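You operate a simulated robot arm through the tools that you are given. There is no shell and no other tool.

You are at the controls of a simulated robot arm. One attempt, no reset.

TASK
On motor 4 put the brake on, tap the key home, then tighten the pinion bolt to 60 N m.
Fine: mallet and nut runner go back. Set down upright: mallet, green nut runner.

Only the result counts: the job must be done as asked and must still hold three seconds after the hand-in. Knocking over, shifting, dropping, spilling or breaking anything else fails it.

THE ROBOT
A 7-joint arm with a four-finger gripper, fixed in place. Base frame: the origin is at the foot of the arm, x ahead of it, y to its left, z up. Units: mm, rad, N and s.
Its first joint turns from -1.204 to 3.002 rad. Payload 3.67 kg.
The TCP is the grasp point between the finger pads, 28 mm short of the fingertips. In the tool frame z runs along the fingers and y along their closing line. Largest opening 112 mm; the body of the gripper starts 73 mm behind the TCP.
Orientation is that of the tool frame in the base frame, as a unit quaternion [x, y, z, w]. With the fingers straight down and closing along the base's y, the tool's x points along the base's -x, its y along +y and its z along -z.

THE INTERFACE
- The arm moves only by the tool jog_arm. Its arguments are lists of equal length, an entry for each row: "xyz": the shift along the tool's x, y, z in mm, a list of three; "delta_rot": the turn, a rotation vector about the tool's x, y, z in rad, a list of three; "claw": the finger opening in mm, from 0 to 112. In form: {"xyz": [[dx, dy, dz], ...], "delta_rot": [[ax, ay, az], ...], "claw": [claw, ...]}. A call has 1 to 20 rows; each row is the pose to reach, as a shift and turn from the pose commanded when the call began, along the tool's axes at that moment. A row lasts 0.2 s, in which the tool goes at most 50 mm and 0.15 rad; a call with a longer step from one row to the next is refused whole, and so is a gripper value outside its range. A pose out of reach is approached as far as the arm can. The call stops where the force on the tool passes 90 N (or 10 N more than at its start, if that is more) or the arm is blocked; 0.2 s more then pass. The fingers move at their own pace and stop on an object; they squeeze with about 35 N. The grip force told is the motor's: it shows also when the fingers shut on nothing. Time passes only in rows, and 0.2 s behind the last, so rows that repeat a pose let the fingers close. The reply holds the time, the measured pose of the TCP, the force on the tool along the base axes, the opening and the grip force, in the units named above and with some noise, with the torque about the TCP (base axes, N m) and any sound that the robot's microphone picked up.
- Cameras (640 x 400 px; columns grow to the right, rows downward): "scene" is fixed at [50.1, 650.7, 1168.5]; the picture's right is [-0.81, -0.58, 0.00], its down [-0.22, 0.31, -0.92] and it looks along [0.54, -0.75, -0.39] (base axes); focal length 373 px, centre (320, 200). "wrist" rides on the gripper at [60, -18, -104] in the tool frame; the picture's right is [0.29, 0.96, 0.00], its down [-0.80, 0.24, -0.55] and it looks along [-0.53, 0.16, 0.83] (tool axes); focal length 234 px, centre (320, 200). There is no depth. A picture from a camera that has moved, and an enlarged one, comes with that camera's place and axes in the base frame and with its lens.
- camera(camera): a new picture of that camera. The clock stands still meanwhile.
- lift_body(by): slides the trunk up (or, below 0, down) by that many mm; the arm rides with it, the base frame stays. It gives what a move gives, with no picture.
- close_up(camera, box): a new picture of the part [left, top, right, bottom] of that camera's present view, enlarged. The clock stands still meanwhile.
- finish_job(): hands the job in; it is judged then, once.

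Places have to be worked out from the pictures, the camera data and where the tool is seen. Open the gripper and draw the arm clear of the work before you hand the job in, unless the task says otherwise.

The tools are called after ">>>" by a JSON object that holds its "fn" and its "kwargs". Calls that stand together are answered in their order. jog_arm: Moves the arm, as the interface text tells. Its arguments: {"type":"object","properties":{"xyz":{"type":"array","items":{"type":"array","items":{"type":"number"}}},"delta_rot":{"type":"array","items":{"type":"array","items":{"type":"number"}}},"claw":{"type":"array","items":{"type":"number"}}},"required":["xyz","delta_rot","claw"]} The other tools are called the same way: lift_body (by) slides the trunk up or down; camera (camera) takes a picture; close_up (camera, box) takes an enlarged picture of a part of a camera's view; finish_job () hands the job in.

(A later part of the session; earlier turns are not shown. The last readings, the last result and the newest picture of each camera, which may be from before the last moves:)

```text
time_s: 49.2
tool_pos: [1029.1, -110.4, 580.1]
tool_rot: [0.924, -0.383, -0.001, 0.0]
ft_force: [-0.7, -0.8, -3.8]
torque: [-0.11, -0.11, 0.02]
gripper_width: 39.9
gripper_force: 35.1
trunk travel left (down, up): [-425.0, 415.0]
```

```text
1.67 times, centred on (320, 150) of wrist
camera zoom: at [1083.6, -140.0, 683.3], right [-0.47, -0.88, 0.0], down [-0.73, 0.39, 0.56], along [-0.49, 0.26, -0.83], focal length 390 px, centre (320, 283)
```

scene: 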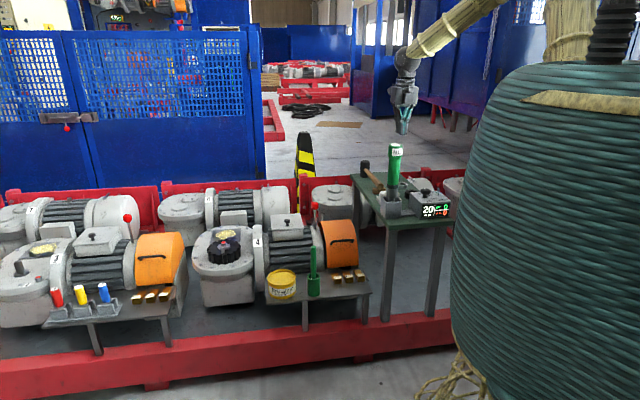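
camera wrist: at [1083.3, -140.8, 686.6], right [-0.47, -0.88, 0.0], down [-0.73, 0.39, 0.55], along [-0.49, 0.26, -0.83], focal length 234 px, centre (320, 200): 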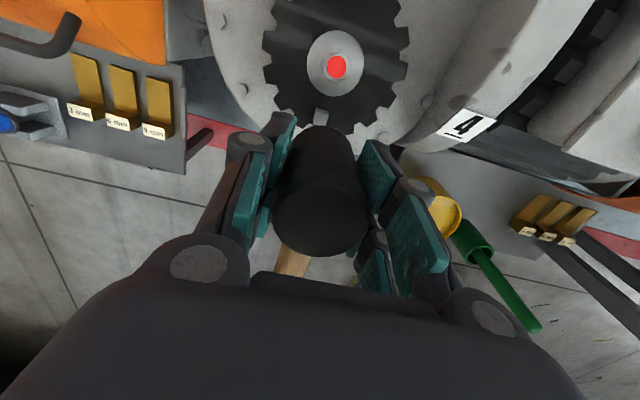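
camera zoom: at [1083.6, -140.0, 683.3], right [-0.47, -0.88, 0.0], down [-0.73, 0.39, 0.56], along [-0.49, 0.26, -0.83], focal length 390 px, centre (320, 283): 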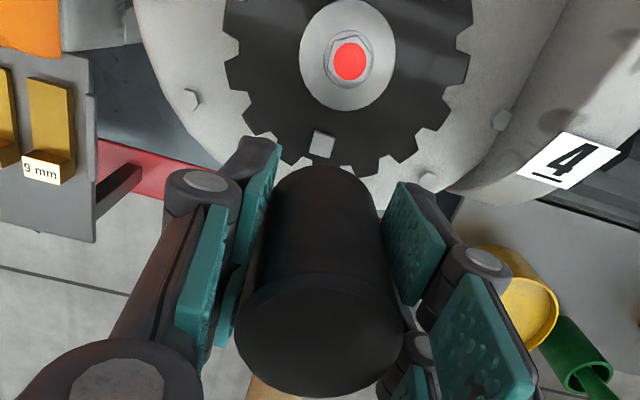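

The key no longer moves and the head slid up slightly in the grip, so the key is against its stop. I lift the mallet away and check the key before carrying it back.

>>> {"fn": "jog_arm", "kwargs": {"xyz": [[0, 0, -40], [0, 0, -85], [0, 0, -130], [0, 0, -175], [0, 0, -229], [10, 20, -229]], "delta_rot": [[0, 0, 0], [0, 0, 0], [0, 0, 0], [0, 0, 0], [0, 0, 0], [0, 0, 0]], "claw": [30, 30, 30, 30, 30, 30]}}

>>> {"fn": "camera", "kwargs": {"camera": "scene"}}

```text
refused: row 5 steps farther than a row can; nothing moved
```

```text
taken
```

scene: 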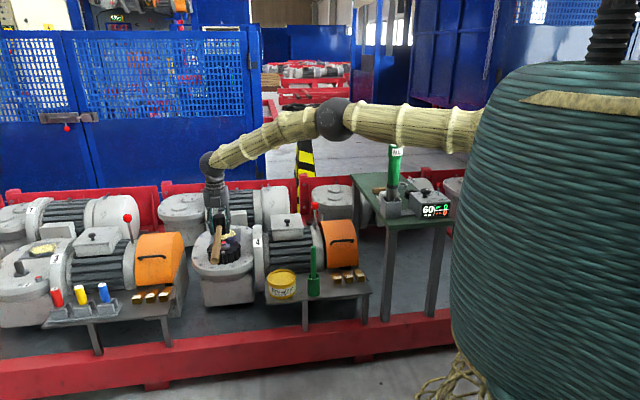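

The lift row was too long and was refused; I repeat with shorter steps.

>>> {"fn": "jog_arm", "kwargs": {"xyz": [[0, 0, -40], [0, 0, -85], [0, 0, -130], [0, 0, -175], [0, 0, -215], [0, 0, -229], [8, 16, -229]], "delta_rot": [[0, 0, 0], [0, 0, 0], [0, 0, 0], [0, 0, 0], [0, 0, 0], [0, 0, 0], [0, 0, 0]], "claw": [30, 30, 30, 30, 30, 30, 30]}}

>>> {"fn": "close_up", "kwargs": {"camera": "scene", "box": [205, 230, 245, 260]}}

>>> {"fn": "camera", "kwargs": {"camera": "wrist"}}

```text
time_s: 50.8
tool_pos: [1025.0, -127.4, 811.3]
tool_rot: [0.924, -0.383, -0.001, 0.0]
ft_force: [-0.7, -0.3, -4.3]
torque: [-0.15, -0.11, 0.0]
gripper_width: 40.0
gripper_force: 34.9
trunk travel left (down, up): [-425.0, 415.0]
```

```text
13.33 times, centred on (225, 245) of scene
camera zoom: at [50.1, 650.7, 1168.5], right [-0.81, -0.58, 0.0], down [-0.22, 0.31, -0.92], along [0.54, -0.75, -0.39], focal length 4974 px, centre (1587, -400)
```

zoom: 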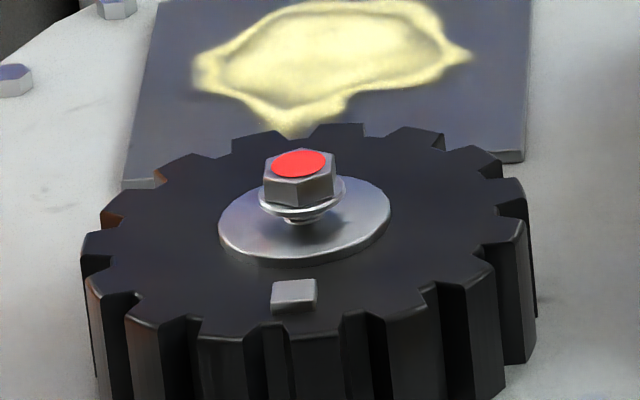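

```text
taken
camera wrist: at [1078.9, -158.1, 913.9], right [-0.47, -0.88, 0.0], down [-0.73, 0.4, 0.56], along [-0.49, 0.26, -0.83], focal length 234 px, centre (320, 200)
```

wrist: 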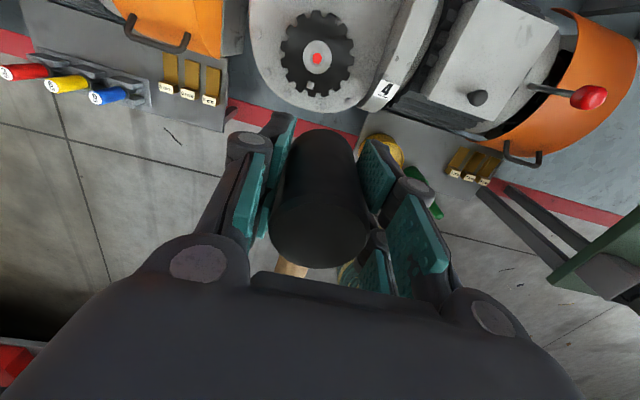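

The key now stands only about 3 mm proud. I check whether the mallet is tilted in the grip.

>>> {"fn": "close_up", "kwargs": {"camera": "scene", "box": [180, 130, 280, 195]}}

>>> {"fn": "close_up", "kwargs": {"camera": "wrist", "box": [270, 0, 370, 110]}}

```text
6.15 times, centred on (230, 162) of scene
camera zoom: at [50.1, 650.7, 1168.5], right [-0.81, -0.58, 0.0], down [-0.22, 0.31, -0.92], along [0.54, -0.75, -0.39], focal length 2296 px, centre (874, 431)
```

zoom: 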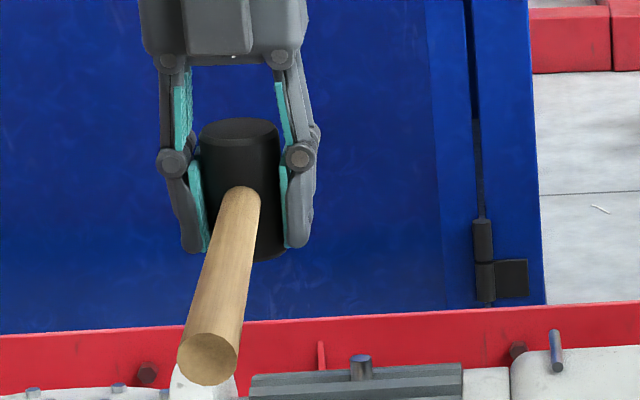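

```text
3.64 times, centred on (320, 55) of wrist
camera zoom: at [1078.9, -158.1, 913.9], right [-0.47, -0.88, 0.0], down [-0.73, 0.4, 0.56], along [-0.49, 0.26, -0.83], focal length 852 px, centre (320, 727)
```

zoom: 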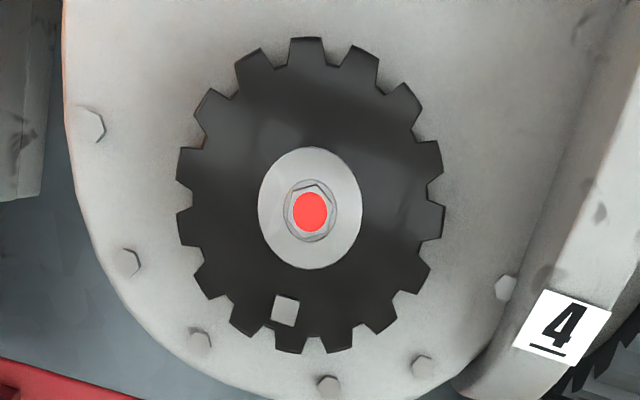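

Seen from above the key is practically flush and did not yield to two full blows, so it is home. The mallet's tail has sagged ~3° in the grip; I carry it back over its place and level it with a small wrist pitch.

>>> {"fn": "jog_arm", "kwargs": {"xyz": [[10, 20, 0], [30, 61, 0], [51, 104, 0], [71, 147, 0], [92, 190, 0], [113, 232, 0], [134, 275, 0], [154, 317, 0], [175, 360, 0], [196, 402, 0], [217, 445, 0], [237, 487, 0], [258, 530, 0], [276, 567, 0], [288, 592, 0], [293, 602, 0], [293, 602, 0]], "delta_rot": [[0, 0, 0], [0, 0, 0], [0, 0, 0], [0, -0.01, 0], [0, -0.02, 0], [0, -0.03, 0], [0, -0.04, 0], [0, -0.05, 0], [0, -0.053, 0], [0, -0.053, 0], [0, -0.053, 0], [0, -0.053, 0], [0, -0.053, 0], [0, -0.053, 0], [0, -0.053, 0], [0, -0.053, 0], [0, -0.053, 0]], "claw": [30, 30, 30, 30, 30, 30, 30, 30, 30, 30, 30, 30, 30, 30, 30, 30, 30]}}

>>> {"fn": "camera", "kwargs": {"camera": "wrist"}}

>>> {"fn": "close_up", "kwargs": {"camera": "scene", "box": [340, 90, 440, 155]}}

>>> {"fn": "close_up", "kwargs": {"camera": "scene", "box": [340, 140, 460, 220]}}

```text
time_s: 54.4
tool_pos: [805.8, -761.2, 810.4]
tool_rot: [0.923, -0.383, -0.025, -0.01]
ft_force: [0.1, 0.4, -4.7]
torque: [-0.09, -0.09, -0.01]
gripper_width: 40.2
gripper_force: 35.1
trunk travel left (down, up): [-425.0, 415.0]
```

```text
taken
camera wrist: at [864.2, -795.0, 910.9], right [-0.47, -0.88, -0.02], down [-0.71, 0.37, 0.6], along [-0.52, 0.29, -0.8], focal length 234 px, centre (320, 200)
```

wrist: 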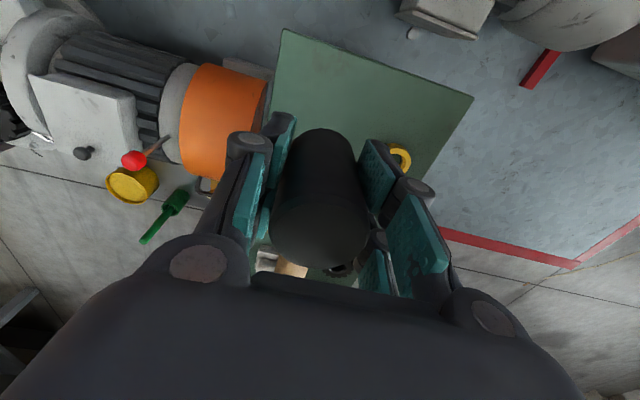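

```text
6.15 times, centred on (390, 122) of scene
camera zoom: at [50.1, 650.7, 1168.5], right [-0.81, -0.58, 0.0], down [-0.22, 0.31, -0.92], along [0.54, -0.75, -0.39], focal length 2296 px, centre (-111, 677)
```

zoom: 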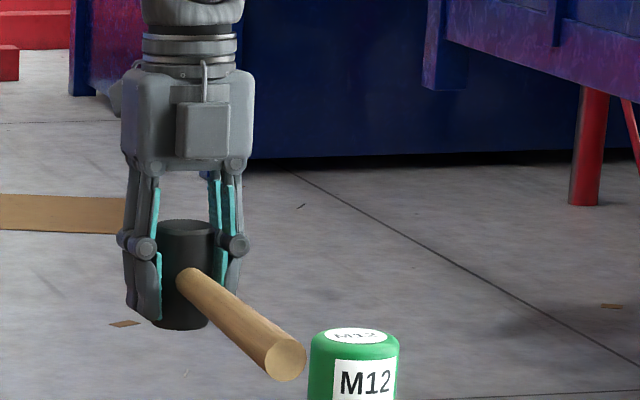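

```text
5.00 times, centred on (400, 180) of scene
camera zoom: at [50.1, 650.7, 1168.5], right [-0.81, -0.58, 0.0], down [-0.22, 0.31, -0.92], along [0.54, -0.75, -0.39], focal length 1865 px, centre (-80, 300)
```

zoom: 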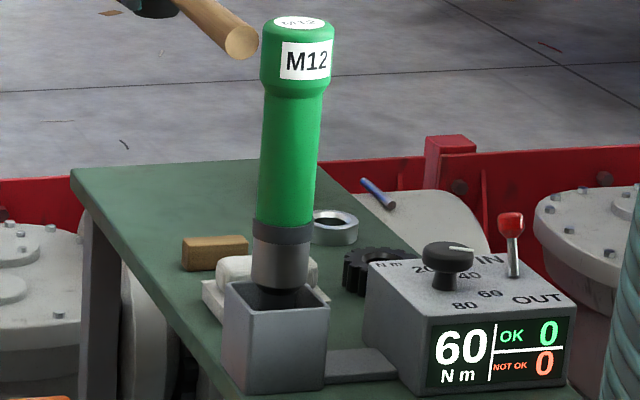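

Level again and about 5 mm higher in the grip. I lower it (compensating for the small tilt) to just above the table.

>>> {"fn": "jog_arm", "kwargs": {"xyz": [[2.5, 0, 47], [5, 0, 94], [6.9, 0, 130], [7.7, 0, 146], [8.0, 0, 150], [8.0, 0, 150]], "delta_rot": [[0, 0, 0], [0, 0, 0], [0, 0, 0], [0, 0, 0], [0, 0, 0], [0, 0, 0]], "claw": [30, 30, 30, 30, 30, 30]}}

>>> {"fn": "close_up", "kwargs": {"camera": "scene", "box": [340, 130, 440, 195]}}

```text
time_s: 55.8
tool_pos: [803.9, -759.1, 661.9]
tool_rot: [0.923, -0.383, -0.025, -0.01]
ft_force: [-0.6, -0.4, -3.3]
torque: [-0.09, -0.12, 0.0]
gripper_width: 40.1
gripper_force: 34.8
trunk travel left (down, up): [-425.0, 415.0]
```

```text
6.15 times, centred on (390, 162) of scene
camera zoom: at [50.1, 650.7, 1168.5], right [-0.81, -0.58, 0.0], down [-0.22, 0.31, -0.92], along [0.54, -0.75, -0.39], focal length 2296 px, centre (-111, 431)
```

zoom: 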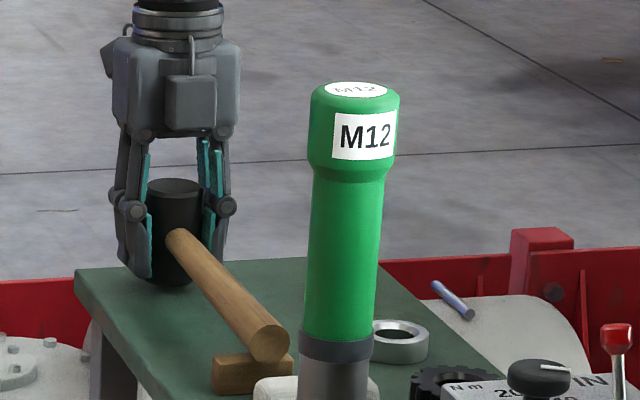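

>>> {"fn": "jog_arm", "kwargs": {"xyz": [[1, 0, 2], [2, 0, 3], [2.2, 0, 4], [2.2, 0, 4.8], [2.2, 0, 4.8]], "delta_rot": [[0, 0, 0], [0, 0, 0], [0, 0, 0], [0, 0, 0], [0, 0, 0]], "claw": [30, 30, 30, 30, 30]}}

>>> {"fn": "close_up", "kwargs": {"camera": "scene", "box": [340, 130, 440, 195]}}

```text
time_s: 57.0
tool_pos: [805.2, -763.5, 654.9]
tool_rot: [0.923, -0.383, -0.024, -0.01]
ft_force: [2.7, -3.2, 1.6]
torque: [-0.13, -0.01, -0.03]
gripper_width: 40.0
gripper_force: 35.6
trunk travel left (down, up): [-425.0, 415.0]
```

```text
6.15 times, centred on (390, 162) of scene
camera zoom: at [50.1, 650.7, 1168.5], right [-0.81, -0.58, 0.0], down [-0.22, 0.31, -0.92], along [0.54, -0.75, -0.39], focal length 2296 px, centre (-111, 431)
```

zoom: 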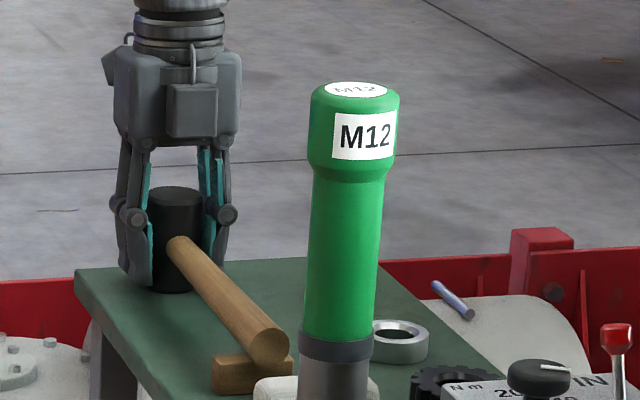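

The force changed from -4 to +1.6 N: the head is standing on the table. I release and rise.

>>> {"fn": "jog_arm", "kwargs": {"xyz": [[0, 0, 0], [0, 0, 0], [0, 0, -20], [0, 0, -60], [0, 0, -105], [0, 0, -150], [0, 0, -190]], "delta_rot": [[0, 0, 0], [0, 0, 0], [0, 0, 0], [0, 0, 0], [0, 0.02, 0], [0, 0.053, 0], [0, 0.053, 0]], "claw": [60, 70, 80, 80, 80, 80, 80]}}

>>> {"fn": "camera", "kwargs": {"camera": "wrist"}}

>>> {"fn": "close_up", "kwargs": {"camera": "scene", "box": [340, 130, 440, 195]}}

```text
time_s: 58.6
tool_pos: [812.4, -769.0, 847.4]
tool_rot: [0.923, -0.384, 0.001, 0.001]
ft_force: [0.0, 0.3, 0.8]
torque: [0.01, -0.02, 0.01]
gripper_width: 80.0
gripper_force: 0.0
trunk travel left (down, up): [-425.0, 415.0]
```

```text
taken
camera wrist: at [867.5, -798.2, 951.6], right [-0.47, -0.88, 0.0], down [-0.73, 0.39, 0.55], along [-0.49, 0.26, -0.83], focal length 234 px, centre (320, 200)
```

wrist: 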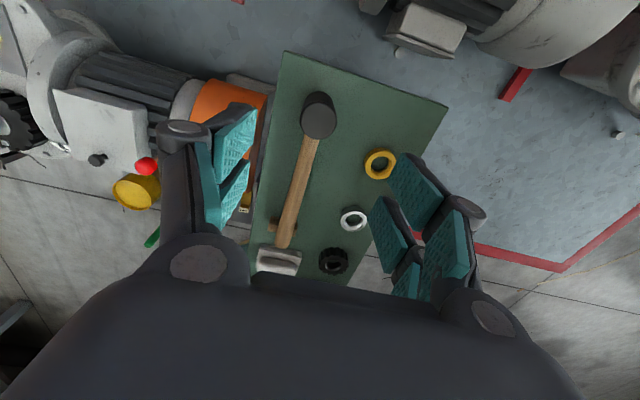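

```text
6.15 times, centred on (390, 162) of scene
camera zoom: at [50.1, 650.7, 1168.5], right [-0.81, -0.58, 0.0], down [-0.22, 0.31, -0.92], along [0.54, -0.75, -0.39], focal length 2296 px, centre (-111, 431)
```

zoom: 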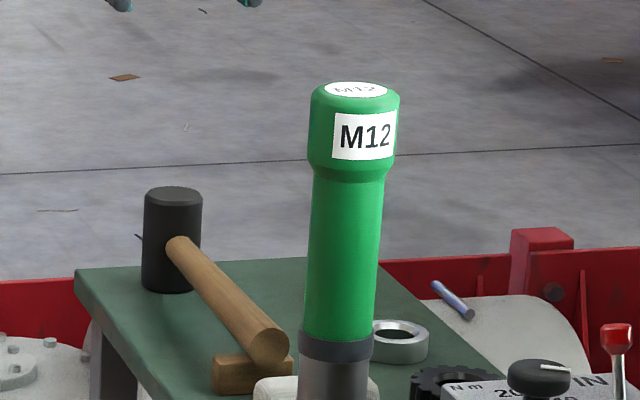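

The mallet stands upright with its handle on the block again. Now I rise and hover above the green nut runner to locate its axis precisely.

>>> {"fn": "jog_arm", "kwargs": {"xyz": [[0, 0, -45], [-20, -2, -93], [-65, -5, -93], [-110, -8, -93], [-155, -11, -93], [-200, -14, -93], [-245, -17, -93], [-290, -20, -93], [-335, -24, -93], [-370, -27, -93], [-400, -30, -93], [-400, -30, -93]], "delta_rot": [[0, 0, 0], [0, 0, 0], [0, 0, 0], [0, 0, 0], [0, 0, 0], [0, 0, 0], [0, 0, 0], [0, 0, 0], [0, 0, 0], [0, 0, 0], [0, 0, 0], [0, 0, 0]], "claw": [80, 80, 80, 80, 80, 80, 80, 80, 80, 80, 90, 90]}}

>>> {"fn": "camera", "kwargs": {"camera": "wrist"}}

>>> {"fn": "camera", "kwargs": {"camera": "scene"}}

```text
refused: row 2 steps farther than a row can; nothing moved
```

```text
taken
camera wrist: at [867.5, -798.2, 951.6], right [-0.47, -0.88, 0.0], down [-0.73, 0.39, 0.55], along [-0.49, 0.26, -0.83], focal length 234 px, centre (320, 200)
```

wrist: 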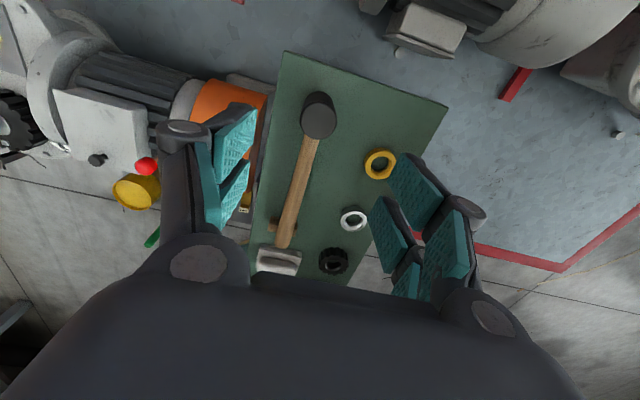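

```text
taken
```

scene: 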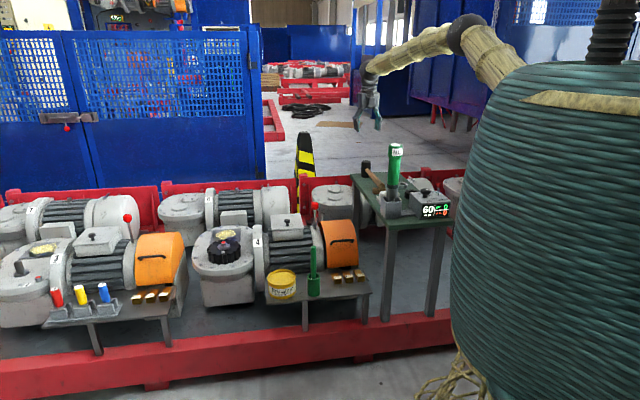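

One step was slightly too long; I repeat with shorter ones.

>>> {"fn": "jog_arm", "kwargs": {"xyz": [[0, 0, -45], [0, 0, -93], [-40, -3, -93], [-80, -6, -93], [-120, -9, -93], [-160, -12, -93], [-200, -15, -93], [-240, -18, -93], [-280, -21, -93], [-320, -24, -93], [-360, -27, -93], [-400, -30, -93], [-400, -30, -93]], "delta_rot": [[0, 0, 0], [0, 0, 0], [0, 0, 0], [0, 0, 0], [0, 0, 0], [0, 0, 0], [0, 0, 0], [0, 0, 0], [0, 0, 0], [0, 0, 0], [0, 0, 0], [0, 0, 0], [0, 0, 0]], "claw": [80, 80, 80, 80, 80, 80, 80, 80, 80, 80, 90, 90, 90]}}

>>> {"fn": "camera", "kwargs": {"camera": "wrist"}}

>>> {"fn": "close_up", "kwargs": {"camera": "scene", "box": [350, 90, 450, 155]}}

```text
time_s: 61.4
tool_pos: [550.7, -467.5, 939.0]
tool_rot: [0.924, -0.383, 0.001, 0.001]
ft_force: [-0.1, 0.2, 0.2]
torque: [-0.04, 0.02, 0.03]
gripper_width: 89.9
gripper_force: 0.1
trunk travel left (down, up): [-425.0, 415.0]
```

```text
taken
camera wrist: at [606.0, -496.2, 1042.0], right [-0.48, -0.88, 0.0], down [-0.73, 0.4, 0.55], along [-0.49, 0.26, -0.83], focal length 234 px, centre (320, 200)
```

wrist: 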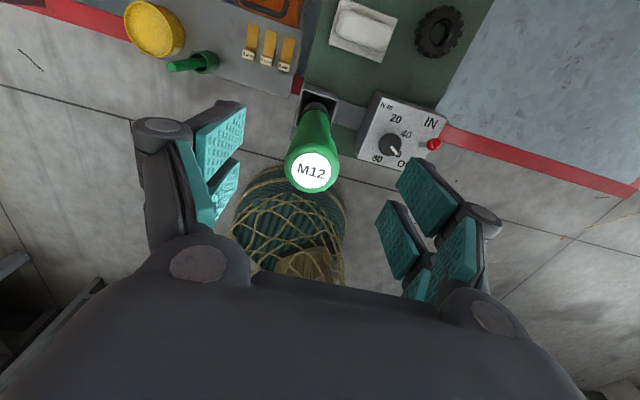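

```text
6.15 times, centred on (400, 122) of scene
camera zoom: at [50.1, 650.7, 1168.5], right [-0.81, -0.58, 0.0], down [-0.22, 0.31, -0.92], along [0.54, -0.75, -0.39], focal length 2296 px, centre (-172, 677)
```

zoom: 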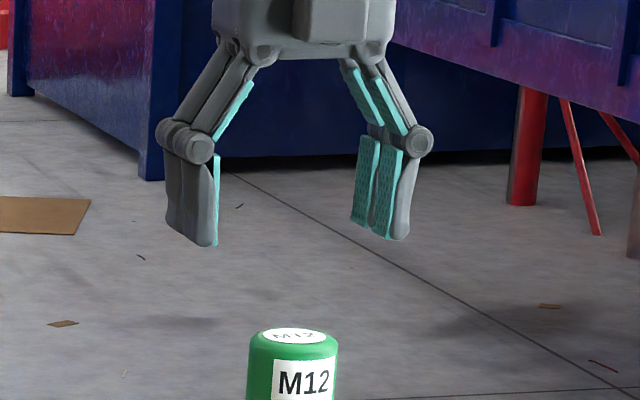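

>>> {"fn": "close_up", "kwargs": {"camera": "wrist", "box": [270, 80, 360, 200]}}

```text
3.33 times, centred on (315, 140) of wrist
camera zoom: at [606.0, -496.2, 1042.0], right [-0.48, -0.88, 0.0], down [-0.73, 0.4, 0.55], along [-0.49, 0.26, -0.83], focal length 781 px, centre (337, 400)
```

zoom: 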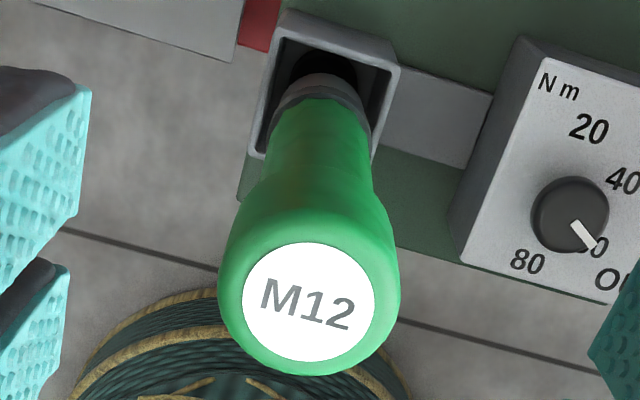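

The runner's top is at (535.2, -450.5, 875). I descend so the pads sit around its cap (TCP z ≈ 848) and close.

>>> {"fn": "jog_arm", "kwargs": {"xyz": [[-12, -0.5, 0], [-23, -1, 0], [-23, -1, 30], [-23, -1, 60], [-23, -1, 80], [-23, -1, 91], [-23, -1, 91]], "delta_rot": [[0, 0, 0], [0, 0, 0], [0, 0, 0], [0, 0, 0], [0, 0, 0], [0, 0, 0], [0, 0, 0]], "claw": [90, 90, 90, 90, 90, 90, 90]}}

>>> {"fn": "camera", "kwargs": {"camera": "wrist"}}

>>> {"fn": "close_up", "kwargs": {"camera": "scene", "box": [350, 110, 450, 195]}}

```text
time_s: 63.0
tool_pos: [535.4, -449.2, 847.2]
tool_rot: [0.923, -0.384, 0.0, 0.0]
ft_force: [-0.7, -0.4, 0.0]
torque: [-0.02, 0.0, 0.02]
gripper_width: 89.8
gripper_force: 0.1
trunk travel left (down, up): [-425.0, 415.0]
```

```text
taken
camera wrist: at [589.0, -478.8, 951.1], right [-0.47, -0.88, 0.0], down [-0.73, 0.39, 0.55], along [-0.49, 0.26, -0.83], focal length 234 px, centre (320, 200)
```

wrist: 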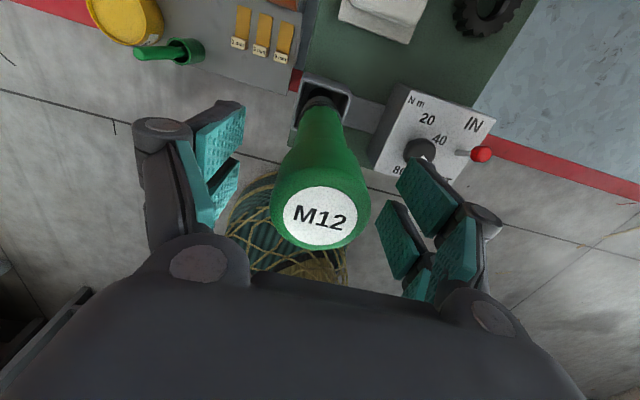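

```text
4.71 times, centred on (400, 152) of scene
camera zoom: at [50.1, 650.7, 1168.5], right [-0.81, -0.58, 0.0], down [-0.22, 0.31, -0.92], along [0.54, -0.75, -0.39], focal length 1755 px, centre (-56, 424)
```

zoom: 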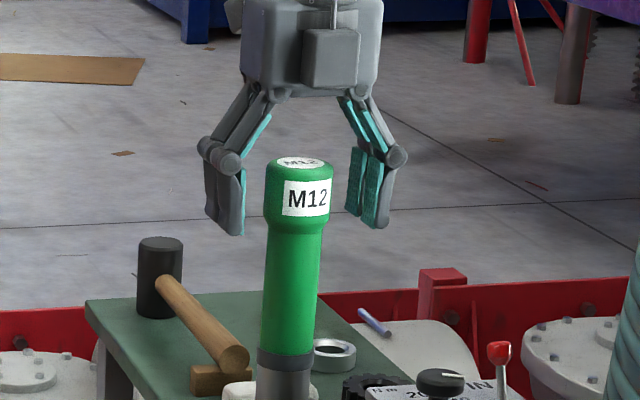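

The cap is centred between the fingers. Closing.

>>> {"fn": "jog_arm", "kwargs": {"xyz": [[0, 0, 0], [0, 0, 0], [0, 0, 0], [0, 0, 0]], "delta_rot": [[0, 0, 0], [0, 0, 0], [0, 0, 0], [0, 0, 0]], "claw": [60, 35, 35, 35]}}

>>> {"fn": "close_up", "kwargs": {"camera": "scene", "box": [350, 110, 450, 195]}}

```text
time_s: 64.0
tool_pos: [534.0, -449.6, 848.9]
tool_rot: [0.924, -0.383, 0.001, 0.001]
ft_force: [-0.4, -0.7, 0.1]
torque: [0.08, 0.04, 0.04]
gripper_width: 43.3
gripper_force: 35.5
trunk travel left (down, up): [-425.0, 415.0]
```

```text
4.71 times, centred on (400, 152) of scene
camera zoom: at [50.1, 650.7, 1168.5], right [-0.81, -0.58, 0.0], down [-0.22, 0.31, -0.92], along [0.54, -0.75, -0.39], focal length 1755 px, centre (-56, 424)
```

zoom: 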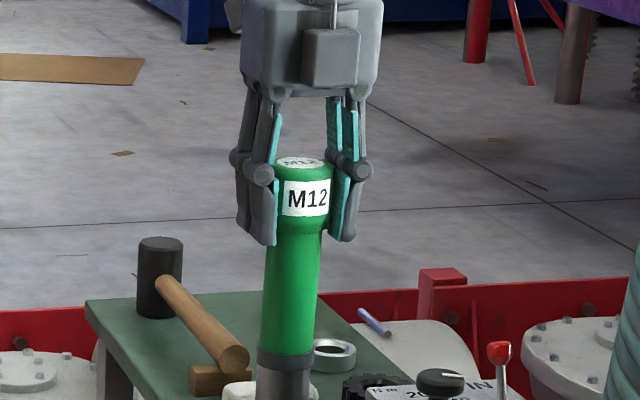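

Gripped at 43.3 mm. I lift straight up out of the holster in small steps.

>>> {"fn": "jog_arm", "kwargs": {"xyz": [[0, 0, -8], [0, 0, -20], [0, 0, -40], [0, 0, -60], [0, 0, -80], [0, 0, -90]], "delta_rot": [[0, 0, 0], [0, 0, 0], [0, 0, 0], [0, 0, 0], [0, 0, 0], [0, 0, 0]], "claw": [35, 35, 35, 35, 35, 35]}}

>>> {"fn": "close_up", "kwargs": {"camera": "scene", "box": [350, 90, 470, 215]}}

>>> {"fn": "camera", "kwargs": {"camera": "wrist"}}

```text
time_s: 65.4
tool_pos: [536.2, -448.6, 938.0]
tool_rot: [0.924, -0.383, -0.001, 0.0]
ft_force: [0.1, 0.0, -4.9]
torque: [0.02, 0.01, -0.01]
gripper_width: 43.3
gripper_force: 35.8
trunk travel left (down, up): [-425.0, 415.0]
```

```text
3.20 times, centred on (410, 152) of scene
camera zoom: at [50.1, 650.7, 1168.5], right [-0.81, -0.58, 0.0], down [-0.22, 0.31, -0.92], along [0.54, -0.75, -0.39], focal length 1194 px, centre (32, 352)
```

zoom: 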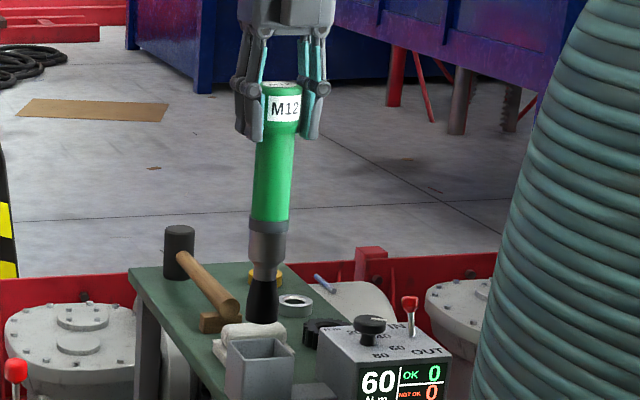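

```text
taken
camera wrist: at [590.9, -478.4, 1040.9], right [-0.47, -0.88, 0.0], down [-0.73, 0.39, 0.55], along [-0.49, 0.26, -0.83], focal length 234 px, centre (320, 200)
```

wrist: 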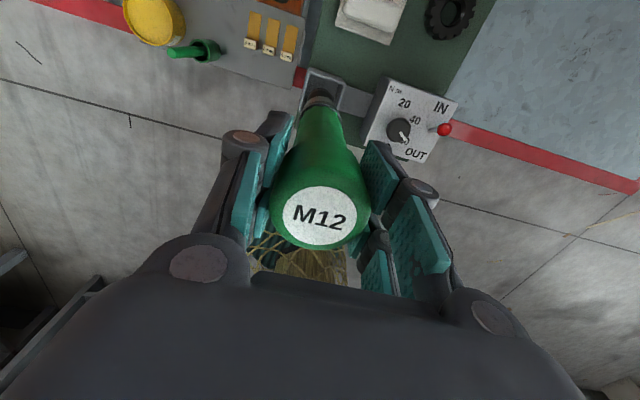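

The socket is clear of the holster. I carry the runner up a little and across toward the pinion bolt.

>>> {"fn": "jog_arm", "kwargs": {"xyz": [[0, 0, -15], [6, -23, -20], [17, -64, -20], [28, -106, -20], [40, -148, -20], [51, -190, -20], [62, -232, -20], [74, -274, -20], [85, -316, -20], [96, -358, -20], [108, -400, -20], [119, -442, -20], [130, -484, -10], [142, -526, 10], [152, -565, 30], [158, -587.5, 60], [158, -587.5, 90], [158, -587.5, 90]], "delta_rot": [[0, 0, 0], [0, 0, 0], [0, 0, 0], [0, 0, 0], [0, 0, 0], [0, 0, 0], [0, 0, 0], [0, 0, 0], [0, 0, 0], [0, 0, 0], [0, 0, 0], [0, 0, 0], [0, 0, 0], [0, 0, 0], [0, 0, 0], [0, 0, 0], [0, 0, 0], [0, 0, 0]], "claw": [35, 35, 35, 35, 35, 35, 35, 35, 35, 35, 35, 35, 35, 35, 35, 35, 35, 35]}}

>>> {"fn": "camera", "kwargs": {"camera": "wrist"}}

>>> {"fn": "close_up", "kwargs": {"camera": "scene", "box": [150, 120, 310, 270]}}

```text
time_s: 69.2
tool_pos: [1064.5, -144.6, 847.5]
tool_rot: [0.924, -0.382, 0.0, 0.0]
ft_force: [1.2, 0.2, -3.9]
torque: [-0.02, 0.01, -0.01]
gripper_width: 43.0
gripper_force: 35.1
out of reach, approached as far as the arm can: row 16
trunk travel left (down, up): [-425.0, 415.0]
```

```text
taken
camera wrist: at [1119.3, -174.6, 950.3], right [-0.47, -0.88, 0.0], down [-0.73, 0.39, 0.55], along [-0.49, 0.26, -0.83], focal length 234 px, centre (320, 200)
```

wrist: 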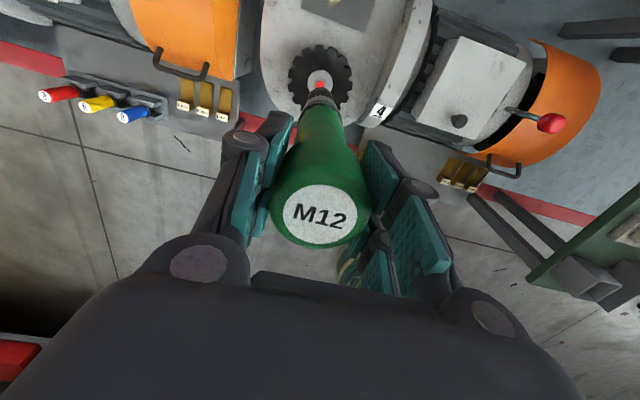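

```text
2.67 times, centred on (230, 195) of scene
camera zoom: at [50.1, 650.7, 1168.5], right [-0.81, -0.58, 0.0], down [-0.22, 0.31, -0.92], along [0.54, -0.75, -0.39], focal length 995 px, centre (560, 213)
```

zoom: 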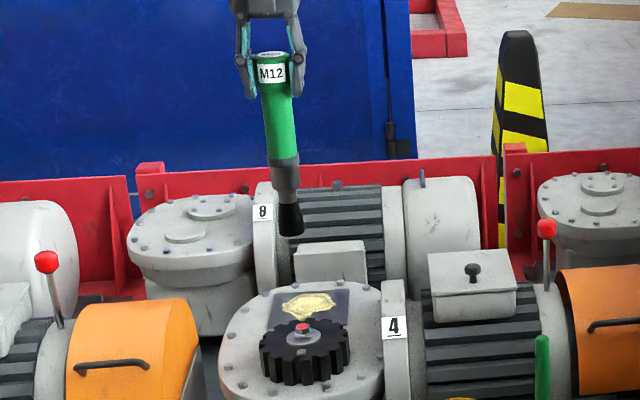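

>>> {"fn": "close_up", "kwargs": {"camera": "wrist", "box": [270, 30, 370, 130]}}

>>> {"fn": "close_up", "kwargs": {"camera": "scene", "box": [195, 170, 275, 260]}}

```text
4.00 times, centred on (320, 80) of wrist
camera zoom: at [1119.3, -174.6, 950.3], right [-0.47, -0.88, 0.0], down [-0.73, 0.39, 0.55], along [-0.49, 0.26, -0.83], focal length 937 px, centre (320, 680)
```

zoom: 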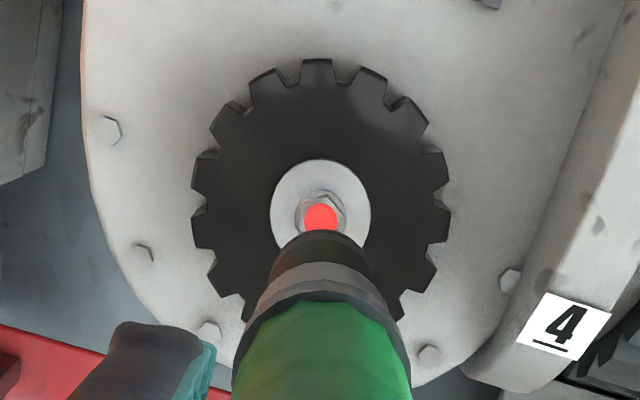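

```text
4.44 times, centred on (235, 215) of scene
camera zoom: at [50.1, 650.7, 1168.5], right [-0.81, -0.58, 0.0], down [-0.22, 0.31, -0.92], along [0.54, -0.75, -0.39], focal length 1658 px, centre (698, 133)
```

zoom: 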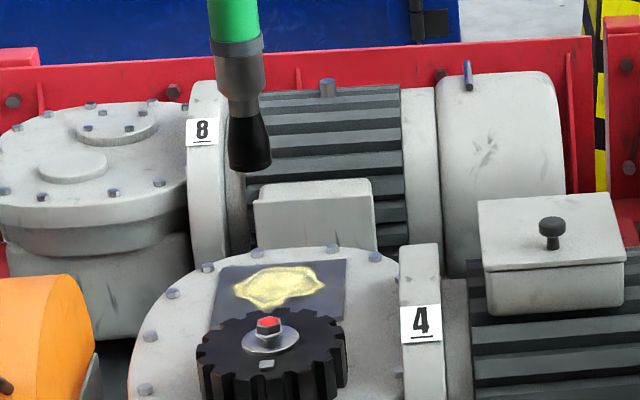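

Socket and bolt line up laterally in both views. I lower until the socket is about 15 mm above the bolt head and check again.

>>> {"fn": "jog_arm", "kwargs": {"xyz": [[0, 0, 40], [0, 0, 80], [0, 0, 105], [0, 0, 114], [0, 0, 114]], "delta_rot": [[0, 0, 0], [0, 0, 0], [0, 0, 0], [0, 0, 0], [0, 0, 0]], "claw": [35, 35, 35, 35, 35]}}

>>> {"fn": "close_up", "kwargs": {"camera": "wrist", "box": [270, 30, 370, 130]}}

>>> {"fn": "close_up", "kwargs": {"camera": "scene", "box": [200, 220, 250, 260]}}

```text
time_s: 70.4
tool_pos: [1064.1, -145.1, 732.3]
tool_rot: [0.924, -0.383, 0.0, 0.0]
ft_force: [-0.6, -0.5, -4.6]
torque: [0.03, 0.03, 0.01]
gripper_width: 43.3
gripper_force: 35.0
trunk travel left (down, up): [-425.0, 415.0]
```

```text
4.00 times, centred on (320, 80) of wrist
camera zoom: at [1119.2, -174.6, 836.2], right [-0.47, -0.88, 0.0], down [-0.73, 0.4, 0.55], along [-0.49, 0.26, -0.83], focal length 937 px, centre (320, 680)
```

zoom: 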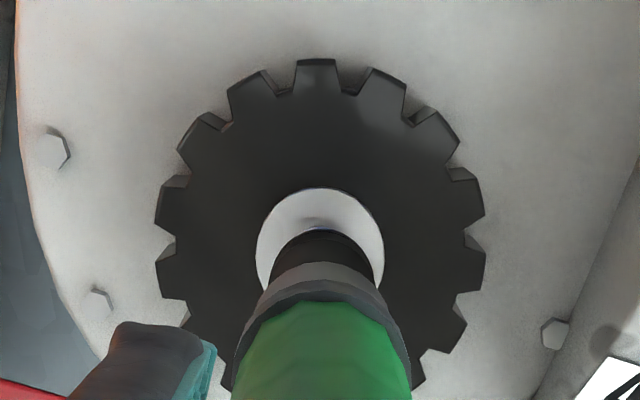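

```text
10.00 times, centred on (225, 240) of scene
camera zoom: at [50.1, 650.7, 1168.5], right [-0.81, -0.58, 0.0], down [-0.22, 0.31, -0.92], along [0.54, -0.75, -0.39], focal length 3730 px, centre (1270, -200)
```

zoom: 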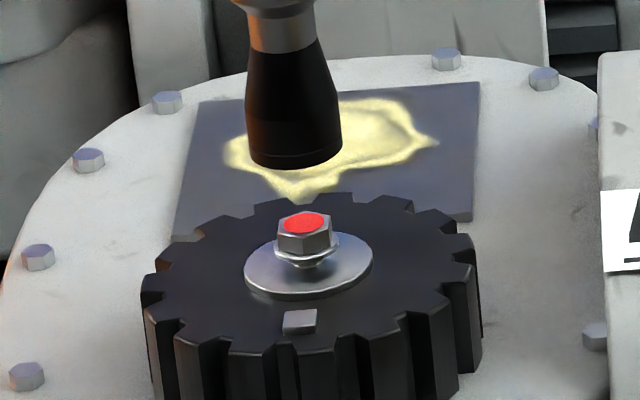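

Lateral alignment is right on; the socket is ≈27 mm above the bolt head. I lower slowly onto it.

>>> {"fn": "jog_arm", "kwargs": {"xyz": [[1, 0, 8], [1, 0, 16], [1, 0, 22], [1, 0, 27], [1, 0, 31], [1, 0, 34]], "delta_rot": [[0, 0, 0], [0, 0, 0], [0, 0, 0], [0, 0, 0], [0, 0, 0], [0, 0, 0]], "claw": [35, 35, 35, 35, 35, 35]}}

>>> {"fn": "close_up", "kwargs": {"camera": "scene", "box": [200, 220, 250, 260]}}

>>> {"fn": "close_up", "kwargs": {"camera": "scene", "box": [405, 185, 455, 225]}}

```text
time_s: 71.8
tool_pos: [1065.5, -145.7, 699.9]
tool_rot: [0.924, -0.383, 0.0, -0.001]
ft_force: [-0.1, 0.3, -5.1]
torque: [-0.02, 0.03, 0.01]
gripper_width: 43.4
gripper_force: 35.3
trunk travel left (down, up): [-425.0, 415.0]
```

```text
10.00 times, centred on (225, 240) of scene
camera zoom: at [50.1, 650.7, 1168.5], right [-0.81, -0.58, 0.0], down [-0.22, 0.31, -0.92], along [0.54, -0.75, -0.39], focal length 3730 px, centre (1270, -200)
```

zoom: 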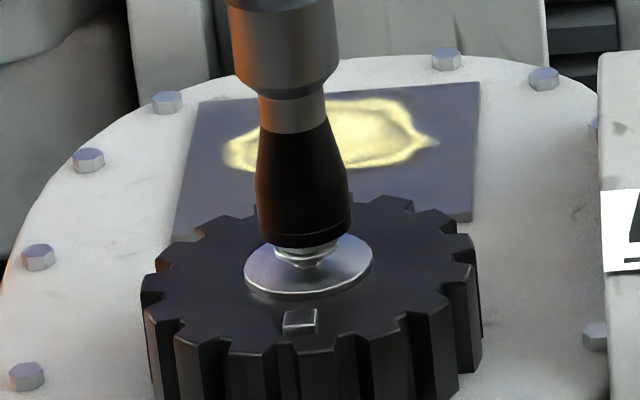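

```text
10.00 times, centred on (430, 205) of scene
camera zoom: at [50.1, 650.7, 1168.5], right [-0.81, -0.58, 0.0], down [-0.22, 0.31, -0.92], along [0.54, -0.75, -0.39], focal length 3730 px, centre (-780, 150)
```

zoom: 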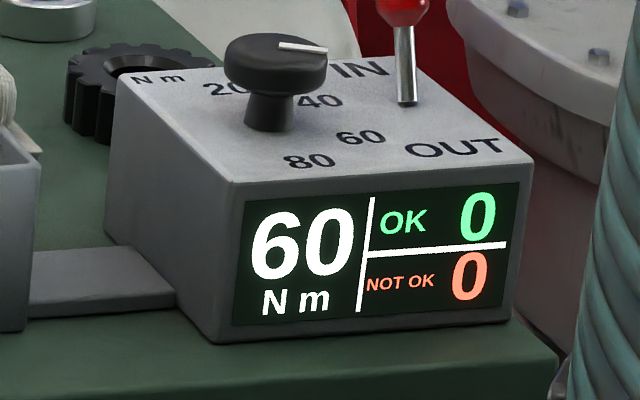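

The socket is over the bolt head with no contact force yet. I push on down gently until it seats.

>>> {"fn": "jog_arm", "kwargs": {"xyz": [[0, 0, 2], [0, 0, 4], [0, 0, 6], [0, 0, 8], [0, 0, 8], [0, 0, 8]], "delta_rot": [[0, 0, 0], [0, 0, 0], [0, 0, 0], [0, 0, 0], [0, 0, 0], [0, 0, 0]], "claw": [35, 35, 35, 35, 35, 35]}}

>>> {"fn": "close_up", "kwargs": {"camera": "scene", "box": [200, 220, 250, 260]}}

>>> {"fn": "close_up", "kwargs": {"camera": "scene", "box": [405, 185, 455, 225]}}

```text
time_s: 73.2
tool_pos: [1063.0, -146.6, 692.3]
tool_rot: [0.923, -0.384, -0.001, 0.001]
ft_force: [3.1, -1.1, 4.3]
torque: [-0.06, -0.77, -0.06]
gripper_width: 43.3
gripper_force: 35.4
trunk travel left (down, up): [-425.0, 415.0]
```

```text
10.00 times, centred on (225, 240) of scene
camera zoom: at [50.1, 650.7, 1168.5], right [-0.81, -0.58, 0.0], down [-0.22, 0.31, -0.92], along [0.54, -0.75, -0.39], focal length 3730 px, centre (1270, -200)
```

zoom: 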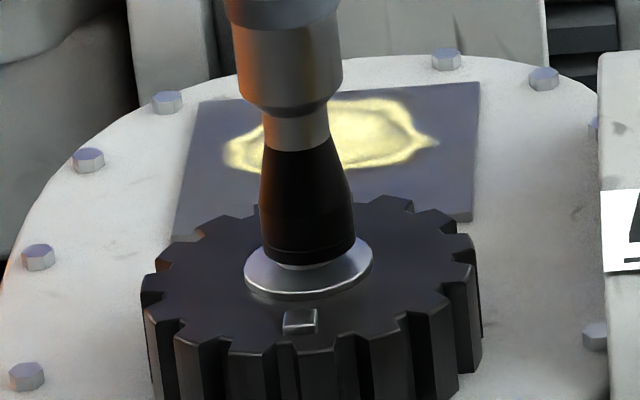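

```text
10.00 times, centred on (430, 205) of scene
camera zoom: at [50.1, 650.7, 1168.5], right [-0.81, -0.58, 0.0], down [-0.22, 0.31, -0.92], along [0.54, -0.75, -0.39], focal length 3730 px, centre (-780, 150)
```

zoom: 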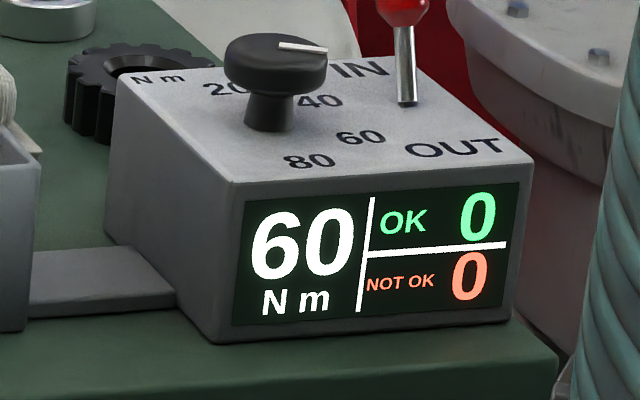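

Contact felt (~9 N). I increase the downward push to trigger the runner and hold.

>>> {"fn": "jog_arm", "kwargs": {"xyz": [[0, 0, 1], [0, 0, 2], [0, 0, 3], [0, 0, 3], [0, 0, 3], [0, 0, 3]], "delta_rot": [[0, 0, 0], [0, 0, 0], [0, 0, 0], [0, 0, 0], [0, 0, 0], [0, 0, 0]], "claw": [35, 35, 35, 35, 35, 35]}}

>>> {"fn": "close_up", "kwargs": {"camera": "scene", "box": [405, 185, 455, 225]}}

>>> {"fn": "close_up", "kwargs": {"camera": "scene", "box": [190, 130, 270, 260]}}

```text
time_s: 74.6
tool_pos: [1063.7, -145.6, 689.2]
tool_rot: [0.923, -0.384, 0.0, 0.0]
ft_force: [-2.0, -1.2, 6.4]
torque: [-0.09, 0.24, -0.04]
gripper_width: 43.3
gripper_force: 34.7
trunk travel left (down, up): [-425.0, 415.0]
```

```text
10.00 times, centred on (430, 205) of scene
camera zoom: at [50.1, 650.7, 1168.5], right [-0.81, -0.58, 0.0], down [-0.22, 0.31, -0.92], along [0.54, -0.75, -0.39], focal length 3730 px, centre (-780, 150)
```

zoom: 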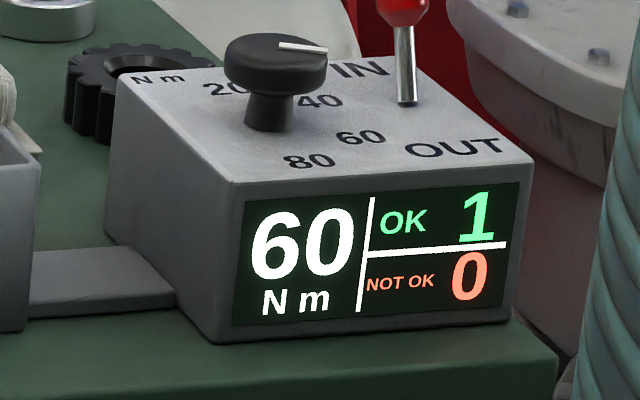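

```text
3.08 times, centred on (230, 195) of scene
camera zoom: at [50.1, 650.7, 1168.5], right [-0.81, -0.58, 0.0], down [-0.22, 0.31, -0.92], along [0.54, -0.75, -0.39], focal length 1148 px, centre (597, 215)
```

zoom: 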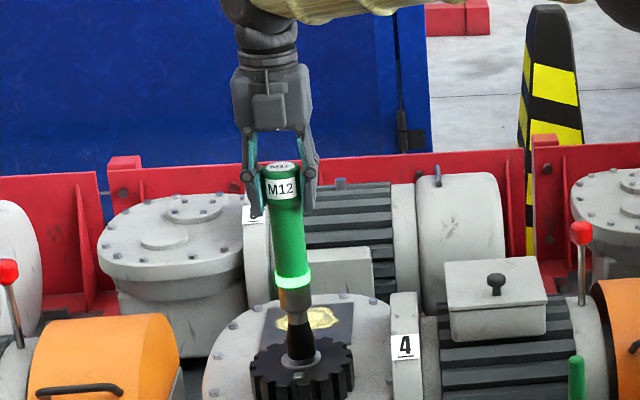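

The display shows OK 1 with a green ring: 60 N m reached. I lift straight off the bolt.

>>> {"fn": "jog_arm", "kwargs": {"xyz": [[0, 0, -10], [0, 0, -30], [0, 0, -70], [0, 0, -115], [0, 0, -160], [0, 0, -160]], "delta_rot": [[0, 0, 0], [0, 0, 0], [0, 0, 0], [0, 0, 0], [0, 0, 0], [0, 0, 0]], "claw": [35, 35, 35, 35, 35, 35]}}

>>> {"fn": "close_up", "kwargs": {"camera": "scene", "box": [190, 130, 350, 260]}}

>>> {"fn": "close_up", "kwargs": {"camera": "scene", "box": [405, 185, 455, 225]}}

>>> {"fn": "camera", "kwargs": {"camera": "wrist"}}

```text
time_s: 76.0
tool_pos: [1063.3, -146.2, 850.4]
tool_rot: [0.924, -0.383, 0.0, 0.0]
ft_force: [0.3, 0.2, -5.6]
torque: [0.02, -0.01, 0.02]
gripper_width: 43.4
gripper_force: 34.6
trunk travel left (down, up): [-425.0, 415.0]
```

```text
3.08 times, centred on (270, 195) of scene
camera zoom: at [50.1, 650.7, 1168.5], right [-0.81, -0.58, 0.0], down [-0.22, 0.31, -0.92], along [0.54, -0.75, -0.39], focal length 1148 px, centre (474, 215)
```

zoom: 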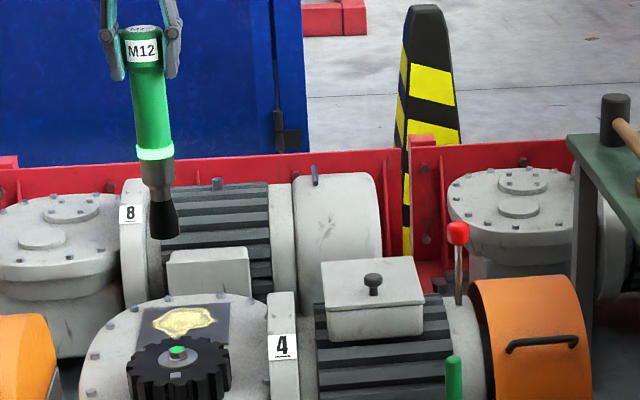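

```text
10.00 times, centred on (430, 205) of scene
camera zoom: at [50.1, 650.7, 1168.5], right [-0.81, -0.58, 0.0], down [-0.22, 0.31, -0.92], along [0.54, -0.75, -0.39], focal length 3730 px, centre (-780, 150)
```

zoom: 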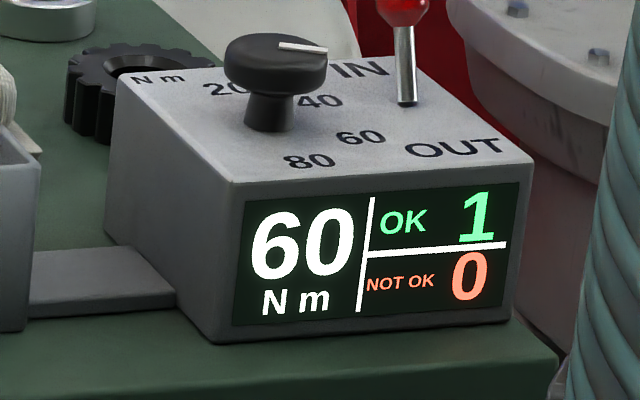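

```text
taken
camera wrist: at [1118.7, -175.4, 953.7], right [-0.47, -0.88, 0.0], down [-0.73, 0.39, 0.56], along [-0.49, 0.26, -0.83], focal length 234 px, centre (320, 200)
```

wrist: 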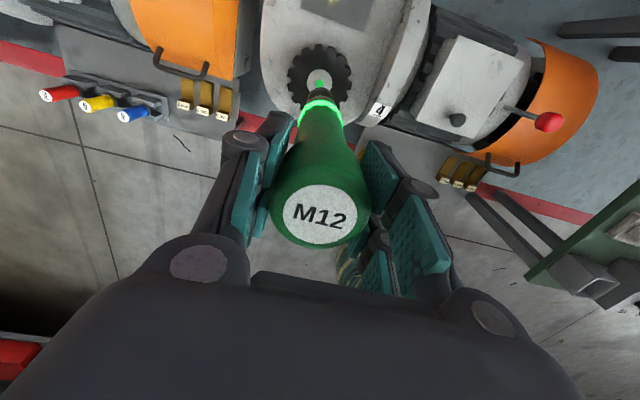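

The bolt mark turned green and the lever stays upright. I carry the runner back over its holster.

>>> {"fn": "jog_arm", "kwargs": {"xyz": [[-6, 22, -10], [-17, 62, -20], [-28, 103, -35], [-39, 144, -50], [-50, 185, -65], [-61, 226, -80], [-72, 267, -95], [-83, 308, -105], [-94, 349, -105], [-105, 390, -105], [-117, 431, -105], [-128, 472, -105], [-139, 513, -105], [-150, 553, -105], [-159, 588, -105], [-159, 588, -105]], "delta_rot": [[0, 0, 0], [0, 0, 0], [0, 0, 0], [0, 0, 0], [0, 0, 0], [0, 0, 0], [0, 0, 0], [0, 0, 0], [0, 0, 0], [0, 0, 0], [0, 0, 0], [0, 0, 0], [0, 0, 0], [0, 0, 0], [0, 0, 0], [0, 0, 0]], "claw": [35, 35, 35, 35, 35, 35, 35, 35, 35, 35, 35, 35, 35, 35, 35, 35]}}

>>> {"fn": "camera", "kwargs": {"camera": "wrist"}}

>>> {"fn": "close_up", "kwargs": {"camera": "scene", "box": [350, 90, 470, 215]}}

```text
time_s: 79.4
tool_pos: [532.9, -449.3, 952.5]
tool_rot: [0.923, -0.384, 0.0, -0.001]
ft_force: [-0.4, -1.1, -5.9]
torque: [0.03, 0.0, -0.01]
gripper_width: 43.1
gripper_force: 35.5
trunk travel left (down, up): [-425.0, 415.0]
```

```text
taken
camera wrist: at [589.1, -480.4, 1056.5], right [-0.48, -0.88, 0.0], down [-0.73, 0.39, 0.56], along [-0.49, 0.27, -0.83], focal length 234 px, centre (320, 200)
```

wrist: 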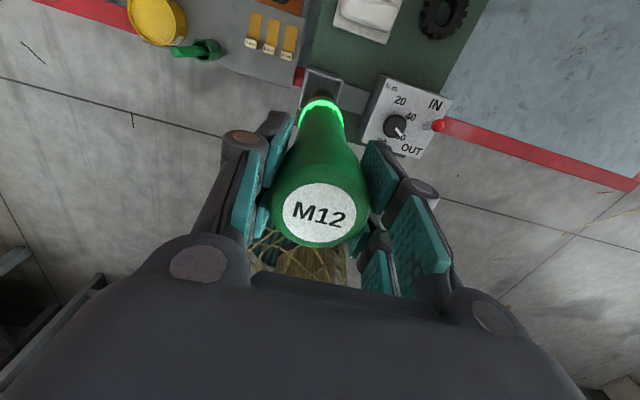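

```text
3.20 times, centred on (410, 152) of scene
camera zoom: at [50.1, 650.7, 1168.5], right [-0.81, -0.58, 0.0], down [-0.22, 0.31, -0.92], along [0.54, -0.75, -0.39], focal length 1194 px, centre (32, 352)
```

zoom: 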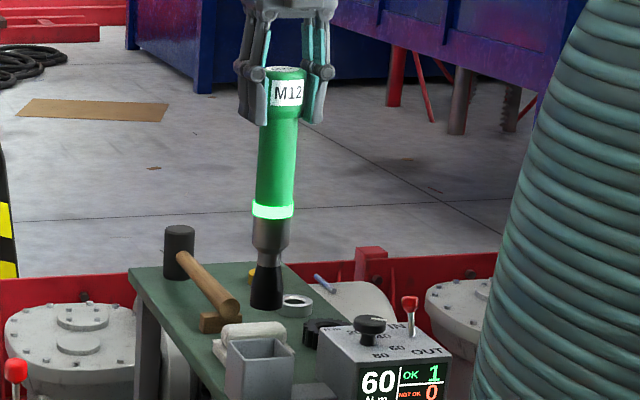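

The runner hangs above its holster, about 2 mm off the original axis. I correct that and lower to the rim for a check.

>>> {"fn": "jog_arm", "kwargs": {"xyz": [[1.5, -1, 15], [1.5, -1, 30], [1.5, -1, 40], [1.5, -1, 40]], "delta_rot": [[0, 0, 0], [0, 0, 0], [0, 0, 0], [0, 0, 0]], "claw": [35, 35, 35, 35]}}

>>> {"fn": "close_up", "kwargs": {"camera": "scene", "box": [370, 160, 430, 220]}}

>>> {"fn": "close_up", "kwargs": {"camera": "wrist", "box": [270, 50, 370, 150]}}

```text
time_s: 80.4
tool_pos: [537.2, -449.0, 913.9]
tool_rot: [0.924, -0.384, 0.0, 0.0]
ft_force: [-0.2, -0.2, -5.0]
torque: [0.02, 0.0, 0.02]
gripper_width: 43.3
gripper_force: 35.1
trunk travel left (down, up): [-425.0, 415.0]
```

```text
6.67 times, centred on (400, 190) of scene
camera zoom: at [50.1, 650.7, 1168.5], right [-0.81, -0.58, 0.0], down [-0.22, 0.31, -0.92], along [0.54, -0.75, -0.39], focal length 2487 px, centre (-213, 267)
```

zoom: 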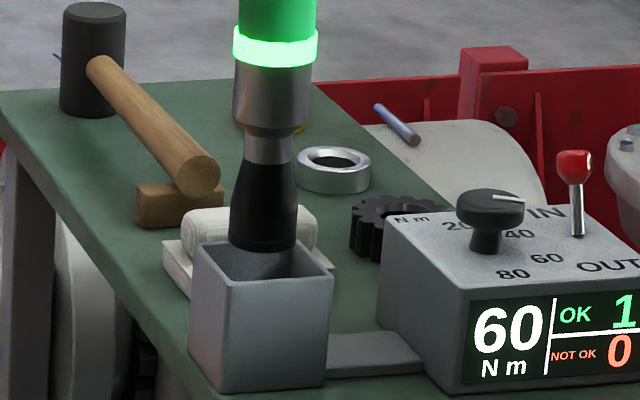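

```text
4.00 times, centred on (320, 100) of wrist
camera zoom: at [592.3, -478.3, 1017.2], right [-0.47, -0.88, 0.0], down [-0.73, 0.4, 0.55], along [-0.49, 0.26, -0.83], focal length 937 px, centre (320, 600)
```

zoom: 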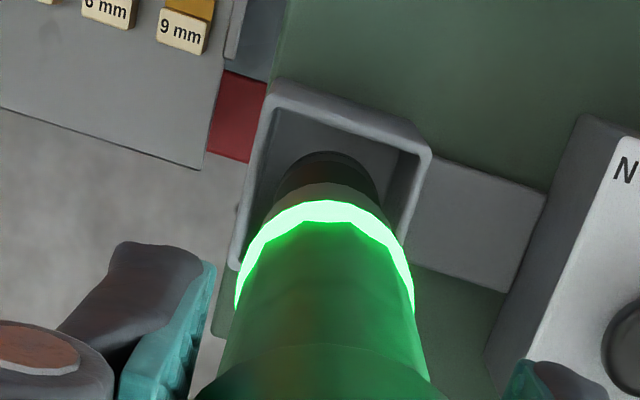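

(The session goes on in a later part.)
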